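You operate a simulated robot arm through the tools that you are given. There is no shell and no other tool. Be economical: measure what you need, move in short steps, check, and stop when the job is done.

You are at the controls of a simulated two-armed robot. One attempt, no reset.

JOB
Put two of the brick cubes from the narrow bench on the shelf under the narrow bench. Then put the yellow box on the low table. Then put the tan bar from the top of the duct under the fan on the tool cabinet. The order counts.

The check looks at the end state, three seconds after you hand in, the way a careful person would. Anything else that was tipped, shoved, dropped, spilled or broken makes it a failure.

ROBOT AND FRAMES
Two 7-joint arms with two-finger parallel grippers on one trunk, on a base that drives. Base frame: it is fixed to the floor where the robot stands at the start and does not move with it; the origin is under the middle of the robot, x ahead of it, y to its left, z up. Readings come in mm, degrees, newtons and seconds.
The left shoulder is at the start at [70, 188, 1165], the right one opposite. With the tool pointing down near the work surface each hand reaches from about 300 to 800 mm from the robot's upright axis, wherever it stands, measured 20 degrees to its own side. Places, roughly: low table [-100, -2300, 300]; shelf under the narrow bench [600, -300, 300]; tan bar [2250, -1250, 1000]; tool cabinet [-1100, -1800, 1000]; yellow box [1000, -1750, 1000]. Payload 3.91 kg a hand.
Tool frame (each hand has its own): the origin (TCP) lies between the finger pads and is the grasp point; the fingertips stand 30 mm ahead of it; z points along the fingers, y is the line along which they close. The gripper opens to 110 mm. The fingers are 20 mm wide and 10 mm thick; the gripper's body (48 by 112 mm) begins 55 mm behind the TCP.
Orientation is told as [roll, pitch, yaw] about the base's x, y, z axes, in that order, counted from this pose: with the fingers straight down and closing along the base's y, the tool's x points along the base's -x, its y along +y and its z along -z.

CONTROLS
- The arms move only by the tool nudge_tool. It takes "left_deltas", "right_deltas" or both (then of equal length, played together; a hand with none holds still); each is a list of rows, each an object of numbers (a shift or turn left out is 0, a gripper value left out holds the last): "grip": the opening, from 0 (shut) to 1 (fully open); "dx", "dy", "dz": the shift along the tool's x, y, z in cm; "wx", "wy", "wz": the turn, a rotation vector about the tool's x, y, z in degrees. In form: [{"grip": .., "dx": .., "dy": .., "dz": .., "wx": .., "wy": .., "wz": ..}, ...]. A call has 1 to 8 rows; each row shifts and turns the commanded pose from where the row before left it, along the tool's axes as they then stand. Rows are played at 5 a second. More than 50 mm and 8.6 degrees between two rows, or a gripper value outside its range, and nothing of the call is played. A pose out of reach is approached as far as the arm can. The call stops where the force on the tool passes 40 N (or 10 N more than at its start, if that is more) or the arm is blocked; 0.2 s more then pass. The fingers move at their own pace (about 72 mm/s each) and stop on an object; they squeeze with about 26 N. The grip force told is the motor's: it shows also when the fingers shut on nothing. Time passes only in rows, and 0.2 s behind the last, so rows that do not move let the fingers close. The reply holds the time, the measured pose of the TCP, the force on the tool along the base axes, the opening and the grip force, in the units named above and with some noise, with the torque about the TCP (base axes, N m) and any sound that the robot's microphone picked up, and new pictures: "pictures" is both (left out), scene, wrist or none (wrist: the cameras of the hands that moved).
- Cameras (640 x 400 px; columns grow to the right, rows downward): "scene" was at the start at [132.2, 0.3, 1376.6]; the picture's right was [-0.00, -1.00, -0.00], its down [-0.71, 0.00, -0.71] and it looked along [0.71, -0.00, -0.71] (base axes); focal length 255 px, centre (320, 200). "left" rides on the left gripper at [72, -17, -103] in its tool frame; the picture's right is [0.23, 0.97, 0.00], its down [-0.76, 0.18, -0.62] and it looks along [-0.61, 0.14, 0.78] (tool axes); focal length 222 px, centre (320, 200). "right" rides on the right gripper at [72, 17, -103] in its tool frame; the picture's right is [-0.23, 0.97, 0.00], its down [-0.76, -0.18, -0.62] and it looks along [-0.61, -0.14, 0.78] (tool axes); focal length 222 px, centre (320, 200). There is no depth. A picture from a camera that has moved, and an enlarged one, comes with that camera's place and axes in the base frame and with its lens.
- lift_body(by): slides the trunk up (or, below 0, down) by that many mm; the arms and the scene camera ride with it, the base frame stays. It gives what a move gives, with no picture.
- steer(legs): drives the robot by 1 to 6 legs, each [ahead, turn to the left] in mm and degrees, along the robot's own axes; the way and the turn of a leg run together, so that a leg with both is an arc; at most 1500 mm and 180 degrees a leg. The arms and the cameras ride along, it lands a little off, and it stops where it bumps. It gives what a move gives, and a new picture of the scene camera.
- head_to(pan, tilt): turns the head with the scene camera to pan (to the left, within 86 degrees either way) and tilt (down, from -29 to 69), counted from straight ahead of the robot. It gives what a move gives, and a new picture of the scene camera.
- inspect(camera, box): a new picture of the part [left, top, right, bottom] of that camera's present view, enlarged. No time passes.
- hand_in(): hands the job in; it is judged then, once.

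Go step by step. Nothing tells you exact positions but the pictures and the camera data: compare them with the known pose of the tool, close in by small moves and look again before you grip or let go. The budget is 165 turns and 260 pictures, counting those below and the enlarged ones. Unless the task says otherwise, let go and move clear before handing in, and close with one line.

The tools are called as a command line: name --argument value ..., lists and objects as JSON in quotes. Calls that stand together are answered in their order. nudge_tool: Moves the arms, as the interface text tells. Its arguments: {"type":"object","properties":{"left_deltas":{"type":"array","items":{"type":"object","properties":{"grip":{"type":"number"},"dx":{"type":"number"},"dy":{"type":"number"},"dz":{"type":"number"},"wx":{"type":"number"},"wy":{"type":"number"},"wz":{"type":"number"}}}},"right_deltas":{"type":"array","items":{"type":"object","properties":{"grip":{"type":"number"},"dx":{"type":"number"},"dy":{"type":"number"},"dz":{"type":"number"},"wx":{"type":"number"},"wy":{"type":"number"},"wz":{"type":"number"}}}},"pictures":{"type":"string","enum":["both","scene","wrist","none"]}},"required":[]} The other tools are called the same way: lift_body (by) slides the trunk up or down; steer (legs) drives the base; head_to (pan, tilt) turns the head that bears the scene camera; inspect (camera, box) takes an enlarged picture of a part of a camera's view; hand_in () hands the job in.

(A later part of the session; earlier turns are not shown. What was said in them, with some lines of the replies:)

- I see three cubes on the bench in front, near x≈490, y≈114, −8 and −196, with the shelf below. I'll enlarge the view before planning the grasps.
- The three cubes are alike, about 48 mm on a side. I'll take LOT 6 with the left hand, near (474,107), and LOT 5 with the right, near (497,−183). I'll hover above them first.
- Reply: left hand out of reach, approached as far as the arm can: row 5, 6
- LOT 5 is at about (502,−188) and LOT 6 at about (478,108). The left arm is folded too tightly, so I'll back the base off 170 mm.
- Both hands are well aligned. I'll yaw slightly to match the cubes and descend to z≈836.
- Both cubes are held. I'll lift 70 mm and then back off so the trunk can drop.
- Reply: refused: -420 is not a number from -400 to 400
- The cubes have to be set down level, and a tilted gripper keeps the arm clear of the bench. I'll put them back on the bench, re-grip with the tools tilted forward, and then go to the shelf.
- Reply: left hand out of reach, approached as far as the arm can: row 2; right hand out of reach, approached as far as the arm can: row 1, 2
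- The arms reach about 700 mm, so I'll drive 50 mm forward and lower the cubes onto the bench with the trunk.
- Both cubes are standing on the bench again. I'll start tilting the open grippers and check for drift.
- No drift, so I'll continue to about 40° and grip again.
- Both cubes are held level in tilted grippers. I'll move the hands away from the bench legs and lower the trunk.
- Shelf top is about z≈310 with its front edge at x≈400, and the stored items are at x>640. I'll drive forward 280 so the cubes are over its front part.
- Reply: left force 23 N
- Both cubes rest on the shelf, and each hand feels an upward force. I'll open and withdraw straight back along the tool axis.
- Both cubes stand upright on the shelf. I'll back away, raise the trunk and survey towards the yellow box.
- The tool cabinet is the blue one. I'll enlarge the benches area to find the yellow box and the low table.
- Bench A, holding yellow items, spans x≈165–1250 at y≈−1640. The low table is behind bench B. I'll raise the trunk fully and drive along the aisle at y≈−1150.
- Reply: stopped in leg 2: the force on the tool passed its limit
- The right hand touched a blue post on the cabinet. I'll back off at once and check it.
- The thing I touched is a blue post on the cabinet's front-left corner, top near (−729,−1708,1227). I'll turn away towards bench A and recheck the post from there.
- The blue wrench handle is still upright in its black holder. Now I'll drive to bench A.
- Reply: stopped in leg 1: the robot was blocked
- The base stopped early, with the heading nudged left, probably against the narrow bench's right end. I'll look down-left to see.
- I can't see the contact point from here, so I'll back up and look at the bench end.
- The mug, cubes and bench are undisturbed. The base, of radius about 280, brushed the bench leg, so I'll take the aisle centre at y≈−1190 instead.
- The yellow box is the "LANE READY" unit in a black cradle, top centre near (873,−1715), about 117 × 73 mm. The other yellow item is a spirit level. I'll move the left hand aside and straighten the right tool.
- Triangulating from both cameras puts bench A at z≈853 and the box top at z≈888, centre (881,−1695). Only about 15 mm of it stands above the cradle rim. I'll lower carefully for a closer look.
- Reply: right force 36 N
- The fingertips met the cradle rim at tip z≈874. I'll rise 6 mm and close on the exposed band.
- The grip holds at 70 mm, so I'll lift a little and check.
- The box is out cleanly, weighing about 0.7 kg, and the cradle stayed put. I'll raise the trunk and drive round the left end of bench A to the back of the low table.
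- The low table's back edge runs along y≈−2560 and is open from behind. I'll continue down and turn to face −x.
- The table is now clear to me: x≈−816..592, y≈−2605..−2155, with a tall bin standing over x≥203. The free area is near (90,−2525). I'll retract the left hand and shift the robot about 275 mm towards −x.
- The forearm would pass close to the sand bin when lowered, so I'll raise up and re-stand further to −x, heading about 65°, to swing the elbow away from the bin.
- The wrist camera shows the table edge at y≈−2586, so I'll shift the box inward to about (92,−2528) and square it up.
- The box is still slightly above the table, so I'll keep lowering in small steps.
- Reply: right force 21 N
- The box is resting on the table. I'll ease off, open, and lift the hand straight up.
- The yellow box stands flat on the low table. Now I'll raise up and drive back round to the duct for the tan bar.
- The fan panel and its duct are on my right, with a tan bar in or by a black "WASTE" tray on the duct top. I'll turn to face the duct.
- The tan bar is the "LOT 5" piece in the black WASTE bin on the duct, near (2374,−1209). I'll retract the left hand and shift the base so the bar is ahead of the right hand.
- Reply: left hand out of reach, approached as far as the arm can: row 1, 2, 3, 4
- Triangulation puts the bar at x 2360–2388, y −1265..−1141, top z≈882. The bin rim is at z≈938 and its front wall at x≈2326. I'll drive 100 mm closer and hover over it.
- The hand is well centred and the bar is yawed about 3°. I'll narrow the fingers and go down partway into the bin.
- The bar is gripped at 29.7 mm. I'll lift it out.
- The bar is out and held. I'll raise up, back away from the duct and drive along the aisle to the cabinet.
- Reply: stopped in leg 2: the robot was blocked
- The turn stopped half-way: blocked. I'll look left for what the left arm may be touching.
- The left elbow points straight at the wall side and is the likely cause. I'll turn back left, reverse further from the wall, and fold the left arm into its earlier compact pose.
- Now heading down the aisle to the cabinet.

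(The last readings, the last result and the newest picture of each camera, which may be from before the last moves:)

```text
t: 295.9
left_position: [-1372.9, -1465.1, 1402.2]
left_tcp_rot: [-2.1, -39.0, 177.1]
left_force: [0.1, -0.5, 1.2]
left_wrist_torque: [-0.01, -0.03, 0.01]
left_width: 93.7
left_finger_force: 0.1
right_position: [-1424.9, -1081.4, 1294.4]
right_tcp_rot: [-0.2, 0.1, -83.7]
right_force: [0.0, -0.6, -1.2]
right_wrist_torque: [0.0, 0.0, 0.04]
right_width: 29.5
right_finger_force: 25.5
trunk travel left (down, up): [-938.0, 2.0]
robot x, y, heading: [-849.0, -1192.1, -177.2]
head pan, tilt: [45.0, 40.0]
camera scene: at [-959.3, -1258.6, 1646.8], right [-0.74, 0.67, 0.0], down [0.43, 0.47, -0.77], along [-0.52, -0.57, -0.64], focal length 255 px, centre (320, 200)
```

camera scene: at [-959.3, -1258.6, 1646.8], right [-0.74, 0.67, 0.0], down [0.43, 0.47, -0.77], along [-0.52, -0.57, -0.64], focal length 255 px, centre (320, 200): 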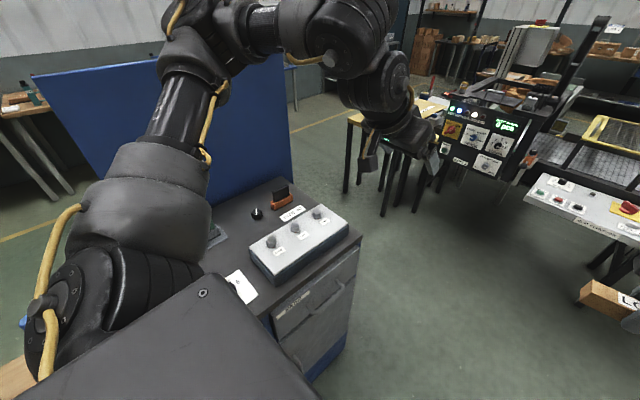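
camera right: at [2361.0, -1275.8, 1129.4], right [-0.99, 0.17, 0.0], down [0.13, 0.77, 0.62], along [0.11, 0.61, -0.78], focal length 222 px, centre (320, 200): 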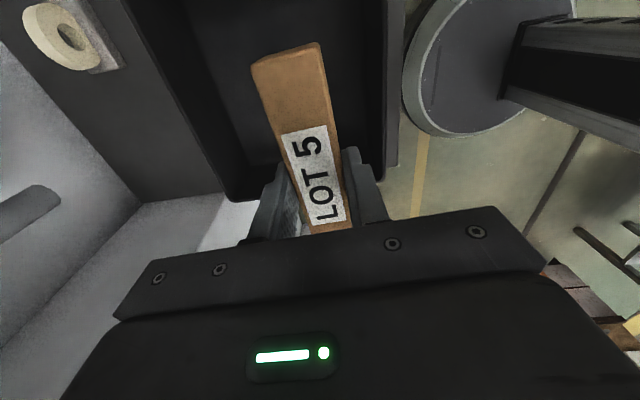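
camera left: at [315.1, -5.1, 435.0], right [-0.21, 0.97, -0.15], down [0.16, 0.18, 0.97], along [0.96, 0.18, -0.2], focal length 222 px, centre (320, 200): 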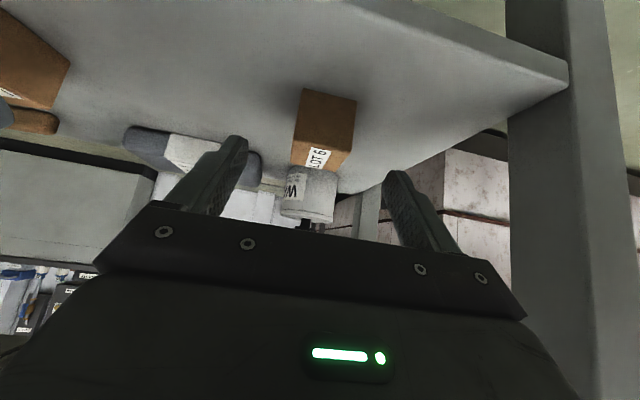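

steer --legs '[[0, 87.4]]'

head_to --pan -10 --tilt 48

```text
t: 300.0
left_position: [-604.7, -1727.4, 1403.4]
left_tcp_rot: [-2.1, -39.1, -95.5]
left_force: [-0.3, -0.5, -0.2]
left_wrist_torque: [-0.02, 0.01, -0.02]
left_width: 93.6
left_finger_force: 0.2
right_position: [-992.5, -1760.2, 1293.5]
right_tcp_rot: [-0.3, 0.1, 3.5]
right_force: [0.6, -0.2, -2.2]
right_wrist_torque: [0.0, -0.03, -0.02]
right_width: 29.6
right_finger_force: 26.1
trunk travel left (down, up): [-938.0, 2.0]
robot x, y, heading: [-852.3, -1196.2, -89.9]
head pan, tilt: [45.0, 40.0]
camera scene: at [-791.6, -1303.9, 1646.8], right [-0.71, -0.71, 0.0], down [-0.45, 0.45, -0.77], along [0.54, -0.54, -0.64], focal length 255 px, centre (320, 200)
```

scene: 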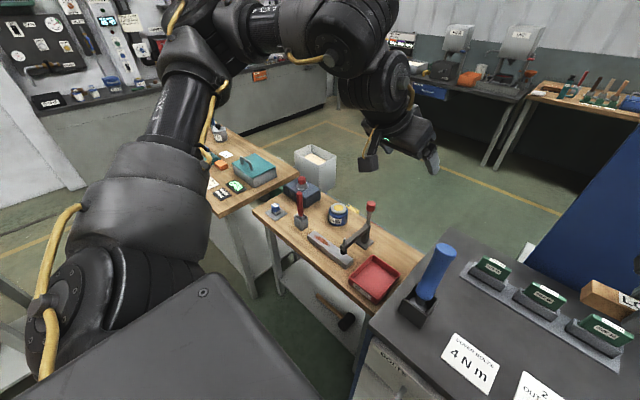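

```text
t: 301.2
left_position: [-604.4, -1727.3, 1402.2]
left_tcp_rot: [-2.1, -39.1, -95.4]
left_force: [-0.2, 0.4, 0.3]
left_wrist_torque: [-0.03, 0.0, 0.0]
left_width: 93.4
left_finger_force: 0.1
right_position: [-993.2, -1760.6, 1292.9]
right_tcp_rot: [-0.2, 0.2, 3.5]
right_force: [0.5, 0.4, -1.4]
right_wrist_torque: [0.02, -0.01, 0.0]
right_width: 29.5
right_finger_force: 26.0
trunk travel left (down, up): [-938.0, 2.0]
robot x, y, heading: [-849.1, -1193.2, -89.9]
head pan, tilt: [-10.0, 48.0]
camera scene: at [-864.7, -1321.4, 1635.3], right [-0.98, 0.17, 0.0], down [0.13, 0.73, -0.67], along [-0.12, -0.66, -0.74], focal length 255 px, centre (320, 200)
```

scene: 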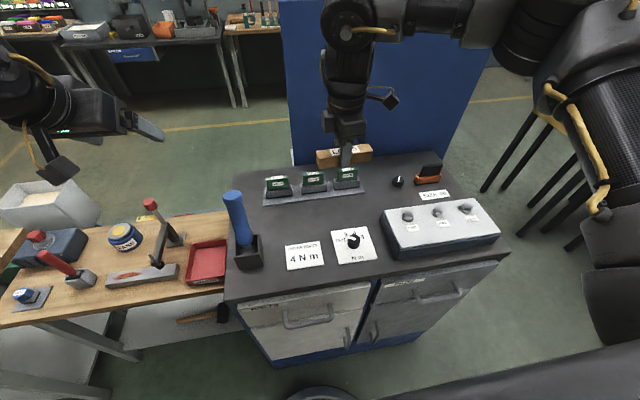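

Cabinet top is at z≈990, with a free band near (−940,−1828) between the green plate and the cards. I'll move the left hand further from the wrench and put the bar above that spot.

nudge_tool --left_deltas '[{"dy": 4}, {"dy": 4}, {"dy": 4}]' --right_deltas '[{"dx": -1.63, "dy": -2.33}, {"dx": -1.63, "dy": -2.33}, {"dx": -1.63, "dy": -2.33, "wz": 3.5}]' --pictures "none"

lift_body --by -190

nudge_tool --right_deltas '[{}]' --pictures "both"

```text
t: 302.0
left_position: [-484.0, -1743.3, 1399.6]
left_tcp_rot: [-2.3, -39.1, -95.4]
left_force: [-0.5, 0.5, -1.4]
left_wrist_torque: [-0.01, 0.02, 0.0]
left_width: 93.3
left_finger_force: 0.1
right_position: [-935.7, -1826.2, 1294.2]
right_tcp_rot: [-0.3, 0.2, 0.1]
right_force: [0.1, 0.6, -0.8]
right_wrist_torque: [-0.03, 0.0, 0.03]
right_width: 29.7
right_finger_force: 26.7
trunk travel left (down, up): [-938.0, 2.0]
robot x, y, heading: [-851.4, -1192.4, -89.8]
head pan, tilt: [-10.0, 48.0]
```

```text
t: 304.1
left_position: [-488.5, -1742.1, 1211.3]
left_tcp_rot: [-2.1, -39.0, -95.5]
left_force: [0.5, 0.3, 1.3]
left_wrist_torque: [0.01, 0.02, 0.0]
left_width: 93.8
left_finger_force: 0.1
right_position: [-939.4, -1826.2, 1103.3]
right_tcp_rot: [-0.3, 0.0, 0.0]
right_force: [0.1, -0.8, -0.8]
right_wrist_torque: [0.04, 0.02, 0.0]
right_width: 29.4
right_finger_force: 25.6
trunk travel left (down, up): [-748.0, 192.0]
robot x, y, heading: [-848.6, -1191.8, -89.9]
head pan, tilt: [-10.0, 48.0]
```

```text
t: 304.5
left_position: [-487.6, -1742.5, 1211.1]
left_tcp_rot: [-2.2, -39.1, -95.4]
left_force: [-0.6, -0.2, -0.1]
left_wrist_torque: [0.05, 0.0, -0.01]
left_width: 93.4
left_finger_force: 0.1
right_position: [-937.8, -1827.0, 1104.1]
right_tcp_rot: [-0.2, 0.2, 0.0]
right_force: [0.0, -0.2, -1.0]
right_wrist_torque: [-0.01, -0.02, 0.01]
right_width: 29.7
right_finger_force: 26.5
trunk travel left (down, up): [-748.0, 192.0]
robot x, y, heading: [-849.8, -1194.5, -89.8]
head pan, tilt: [-10.0, 48.0]
camera scene: at [-864.3, -1321.5, 1445.3], right [-0.98, 0.17, 0.0], down [0.13, 0.73, -0.67], along [-0.12, -0.66, -0.74], focal length 255 px, centre (320, 200)
camera right: at [-1010.2, -1809.8, 1207.5], right [0.23, 0.97, 0.0], down [0.76, -0.17, 0.62], along [0.61, -0.14, -0.78], focal length 222 px, centre (320, 200)
```

scene: 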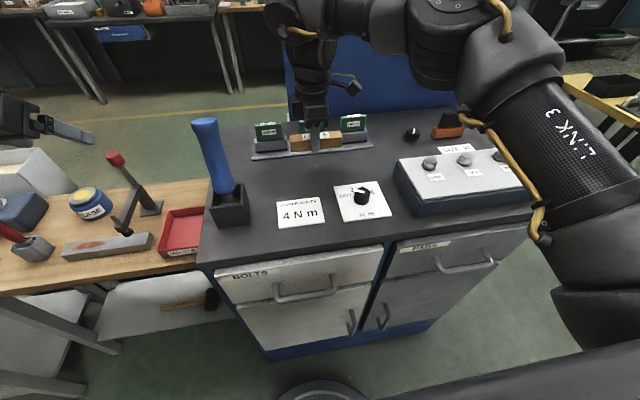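
right: 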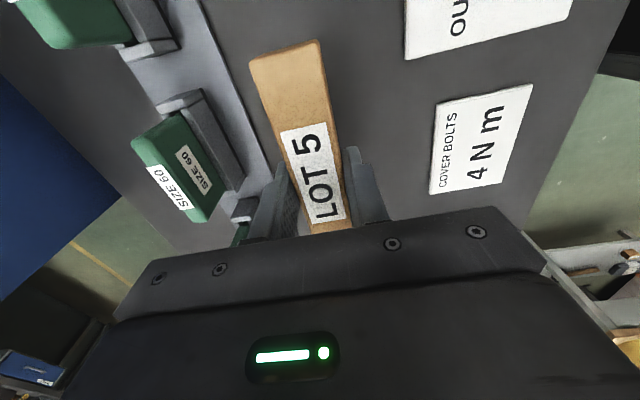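

The bar is centred in the free band. I'll lower it.

lift_body --by -70

lift_body --by -6

lift_body --by -4

inspect --camera "scene" --box '[240, 100, 400, 220]'

```text
t: 305.6
left_position: [-487.1, -1741.7, 1141.4]
left_tcp_rot: [-2.1, -39.1, -95.5]
left_force: [-0.4, 0.1, 0.5]
left_wrist_torque: [0.03, 0.01, 0.0]
left_width: 93.4
left_finger_force: 0.1
right_position: [-939.0, -1827.2, 1033.9]
right_tcp_rot: [-0.1, 0.1, 0.0]
right_force: [0.3, -0.7, -1.1]
right_wrist_torque: [0.01, 0.01, -0.02]
right_width: 29.7
right_finger_force: 25.6
trunk travel left (down, up): [-678.0, 262.0]
robot x, y, heading: [-850.0, -1191.4, -90.1]
head pan, tilt: [-10.0, 48.0]
```

```text
t: 306.1
left_position: [-487.7, -1740.9, 1135.8]
left_tcp_rot: [-2.2, -39.1, -95.3]
left_force: [1.3, 0.4, -0.1]
left_wrist_torque: [0.03, 0.02, -0.02]
left_width: 93.4
left_finger_force: 0.0
right_position: [-938.9, -1826.0, 1030.1]
right_tcp_rot: [-0.4, 0.0, 0.0]
right_force: [-1.0, -3.1, 15.7]
right_wrist_torque: [0.13, 0.5, 0.04]
right_width: 29.6
right_finger_force: 26.1
trunk travel left (down, up): [-672.0, 268.0]
robot x, y, heading: [-852.2, -1194.9, -90.1]
head pan, tilt: [-10.0, 48.0]
```

```text
t: 306.6
left_position: [-487.2, -1739.4, 1133.0]
left_tcp_rot: [-2.2, -39.2, -95.3]
left_force: [0.1, -0.2, 0.1]
left_wrist_torque: [-0.04, -0.01, 0.03]
left_width: 93.6
left_finger_force: 0.1
right_position: [-939.0, -1826.2, 1031.4]
right_tcp_rot: [-0.8, 0.0, 0.0]
right_force: [1.2, 6.7, 9.1]
right_wrist_torque: [0.45, 0.43, -0.22]
right_width: 29.5
right_finger_force: 25.9
trunk travel left (down, up): [-669.0, 271.0]
robot x, y, heading: [-853.0, -1190.7, -90.2]
head pan, tilt: [-10.0, 48.0]
stopped: the force on the tool passed its limit (the readings are from after the stop); the commanded pose is now the measured one
```

```text
3.33 times, centred on (320, 160) of scene
camera zoom: at [-864.1, -1319.0, 1366.0], right [-0.98, 0.17, 0.0], down [0.13, 0.73, -0.67], along [-0.12, -0.66, -0.74], focal length 851 px, centre (320, 333)
```

zoom: 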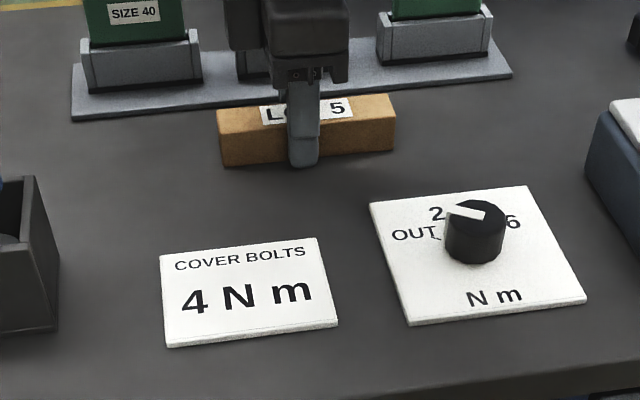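

The bar is touching down on the cabinet, clear of the plate and cards. I'll release it and lift away.

nudge_tool --right_deltas '[{"grip": 0.5}, {"grip": 0.5}, {"grip": 0.5}, {"dz": -2}, {"dz": -4}, {"dz": -5}]' --pictures "both"

```text
t: 308.0
left_position: [-485.8, -1740.6, 1131.8]
left_tcp_rot: [-2.2, -39.2, -95.4]
left_force: [-1.0, -0.4, 0.0]
left_wrist_torque: [0.02, 0.03, -0.01]
left_width: 93.4
left_finger_force: 0.1
right_position: [-937.4, -1827.9, 1138.2]
right_tcp_rot: [-0.8, 0.2, 0.0]
right_force: [0.3, 0.2, -0.8]
right_wrist_torque: [-0.01, 0.0, -0.04]
right_width: 55.1
right_finger_force: 0.1
trunk travel left (down, up): [-669.0, 271.0]
robot x, y, heading: [-855.3, -1193.9, -89.8]
head pan, tilt: [-10.0, 48.0]
camera scene: at [-862.7, -1319.7, 1366.0], right [-0.98, 0.17, 0.0], down [0.13, 0.73, -0.67], along [-0.12, -0.66, -0.74], focal length 255 px, centre (320, 200)
camera right: at [-1008.7, -1808.5, 1241.2], right [0.23, 0.97, -0.01], down [0.76, -0.17, 0.62], along [0.61, -0.15, -0.78], focal length 222 px, centre (320, 200)
```

scene: 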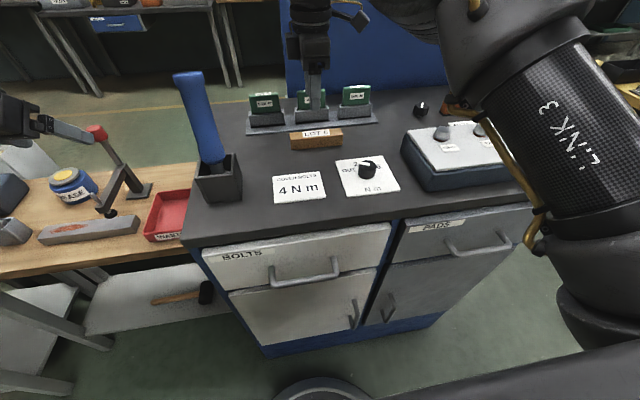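
right: 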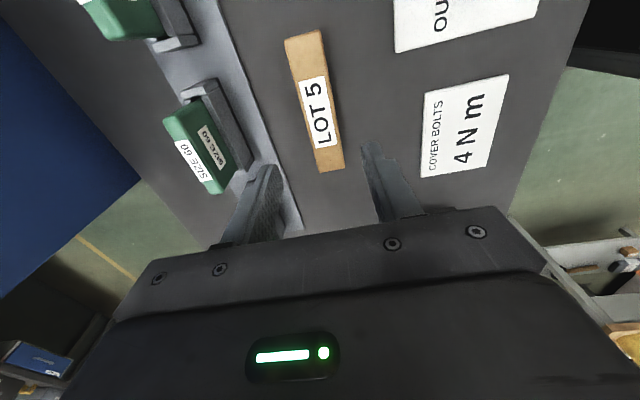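

The bar is placed and stable. I'll raise up, back away and take a last look.

lift_body --by 260

steer --legs '[[-450, 0]]'

head_to --pan 60 --tilt 30

```text
t: 310.7
left_position: [-486.8, -1742.8, 1391.6]
left_tcp_rot: [-2.1, -39.1, -95.4]
left_force: [-0.4, 0.6, -0.3]
left_wrist_torque: [-0.03, 0.03, 0.01]
left_width: 93.3
left_finger_force: 0.1
right_position: [-938.3, -1828.4, 1398.1]
right_tcp_rot: [-0.7, 0.1, 0.0]
right_force: [-0.1, 0.4, -0.4]
right_wrist_torque: [-0.02, 0.03, -0.02]
right_width: 54.9
right_finger_force: 0.0
trunk travel left (down, up): [-929.0, 11.0]
robot x, y, heading: [-848.4, -1195.8, -89.8]
head pan, tilt: [-10.0, 48.0]
```

```text
t: 313.5
left_position: [-472.6, -1282.6, 1393.5]
left_tcp_rot: [-2.2, -39.3, -94.2]
left_force: [0.5, 0.0, 0.6]
left_wrist_torque: [-0.02, 0.0, -0.01]
left_width: 93.5
left_finger_force: 0.0
right_position: [-922.8, -1378.2, 1399.0]
right_tcp_rot: [-1.0, 0.1, 1.2]
right_force: [0.7, 1.1, -0.1]
right_wrist_torque: [-0.03, -0.03, -0.01]
right_width: 54.9
right_finger_force: 0.1
trunk travel left (down, up): [-929.0, 11.0]
robot x, y, heading: [-843.4, -744.0, -87.7]
head pan, tilt: [-10.0, 48.0]
stopped in leg 1: the robot was blocked; the commanded pose is now the measured one
camera scene: at [-853.8, -868.1, 1626.3], right [-0.99, 0.14, 0.0], down [0.1, 0.73, -0.67], along [-0.09, -0.66, -0.74], focal length 255 px, centre (320, 200)
```

scene: 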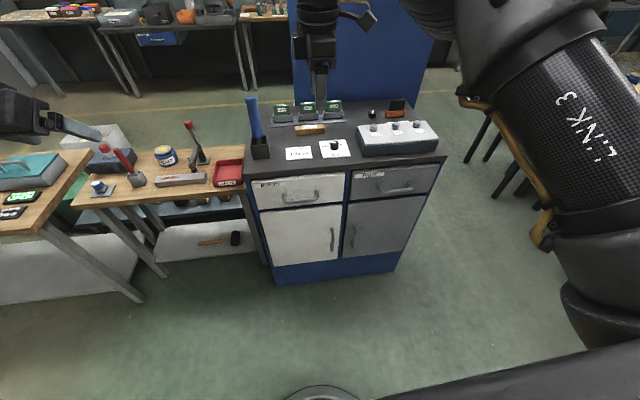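

```text
t: 314.9
left_position: [-473.9, -1284.4, 1393.0]
left_tcp_rot: [-2.1, -39.2, -94.1]
left_force: [-0.3, 0.1, 1.2]
left_wrist_torque: [0.01, 0.01, 0.02]
left_width: 93.5
left_finger_force: 0.1
right_position: [-922.4, -1379.5, 1397.5]
right_tcp_rot: [-0.9, 0.1, 1.2]
right_force: [-0.1, 0.9, -0.1]
right_wrist_torque: [-0.07, 0.01, -0.01]
right_width: 54.7
right_finger_force: 0.2
trunk travel left (down, up): [-929.0, 11.0]
robot x, y, heading: [-847.0, -743.6, -88.0]
head pan, tilt: [60.0, 30.0]
camera scene: at [-763.3, -835.9, 1652.8], right [-0.47, -0.88, 0.0], down [-0.44, 0.23, -0.87], along [0.76, -0.41, -0.5], focal length 255 px, centre (320, 200)
```

scene: 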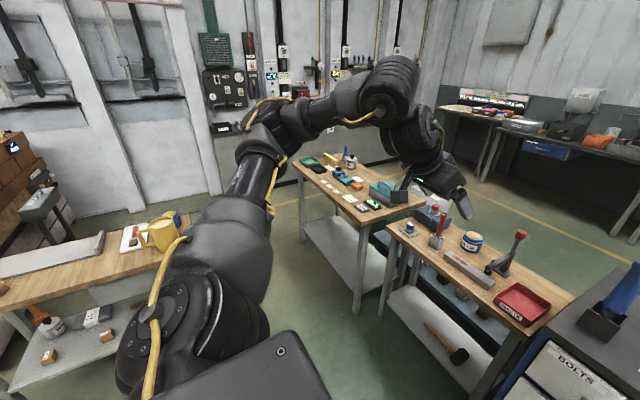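

The base bumped something behind me at the end of the reverse. I'll go forward 200 mm, turn, and look at it.

steer --legs '[[250, 0], [0, 90]]'

head_to --pan 80 --tilt 40

```text
t: 320.6
left_position: [-300.4, -613.7, 1391.8]
left_tcp_rot: [-2.0, -39.2, -3.6]
left_force: [-0.8, -0.1, 0.2]
left_wrist_torque: [0.03, 0.0, 0.0]
left_width: 93.7
left_finger_force: 0.0
right_position: [-201.9, -1061.2, 1396.1]
right_tcp_rot: [-0.8, 0.2, 91.8]
right_force: [-0.6, 0.3, 0.2]
right_wrist_torque: [-0.03, 0.02, 0.01]
right_width: 55.0
right_finger_force: 0.0
trunk travel left (down, up): [-929.0, 11.0]
robot x, y, heading: [-836.2, -992.1, 2.8]
head pan, tilt: [60.0, 30.0]
camera scene: at [-745.3, -908.4, 1652.8], right [0.89, -0.46, 0.0], down [-0.23, -0.44, -0.87], along [0.4, 0.77, -0.5], focal length 255 px, centre (320, 200)
```

scene: 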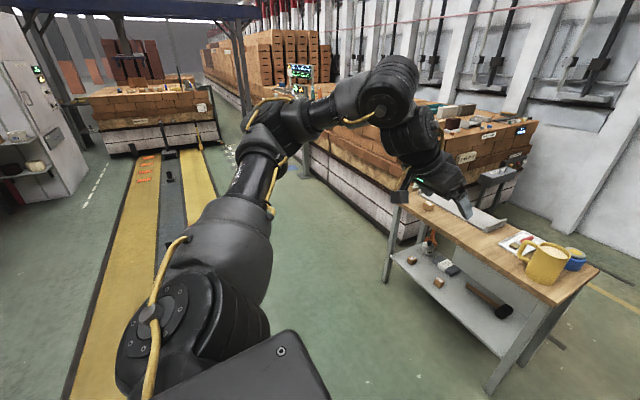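

```text
t: 321.4
left_position: [-301.3, -612.1, 1391.6]
left_tcp_rot: [-2.1, -39.2, -3.6]
left_force: [-0.2, 0.1, 0.3]
left_wrist_torque: [0.0, -0.03, -0.02]
left_width: 93.4
left_finger_force: 0.1
right_position: [-200.3, -1059.6, 1398.2]
right_tcp_rot: [-0.9, 0.1, 91.8]
right_force: [0.1, 0.2, 0.1]
right_wrist_torque: [-0.02, 0.0, -0.02]
right_width: 54.9
right_finger_force: 0.1
trunk travel left (down, up): [-929.0, 11.0]
robot x, y, heading: [-842.7, -992.0, 2.6]
head pan, tilt: [80.0, 40.0]
camera scene: at [-776.3, -903.5, 1637.5], right [0.99, -0.13, 0.0], down [-0.08, -0.64, -0.77], along [0.1, 0.76, -0.64], focal length 255 px, centre (320, 200)
```

scene: 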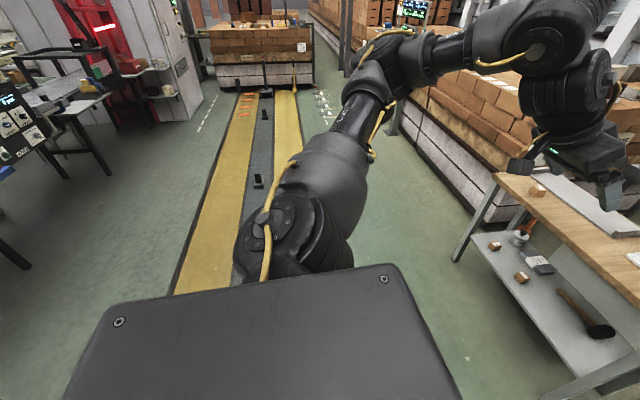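

I see the reverse only touched the fixed end of the yellow rail track, nothing has moved there, and the two cubes stand on the shelf. The yellow box and tan bar are in place and both hands are empty and clear, so I'm handing in.

hand_in

```text
The job is handed in.
```

I put two brick cubes on the shelf, then the yellow box on the low table, then the tan bar on the tool cabinet; on the way an arm touched the cabinet's blue wrench handle (still upright in its holder) and the base bumped a narrow-bench leg and the end of the yellow rail track, and one turn near the duct stopped as blocked for a cause I never found, but I saw nothing moved.
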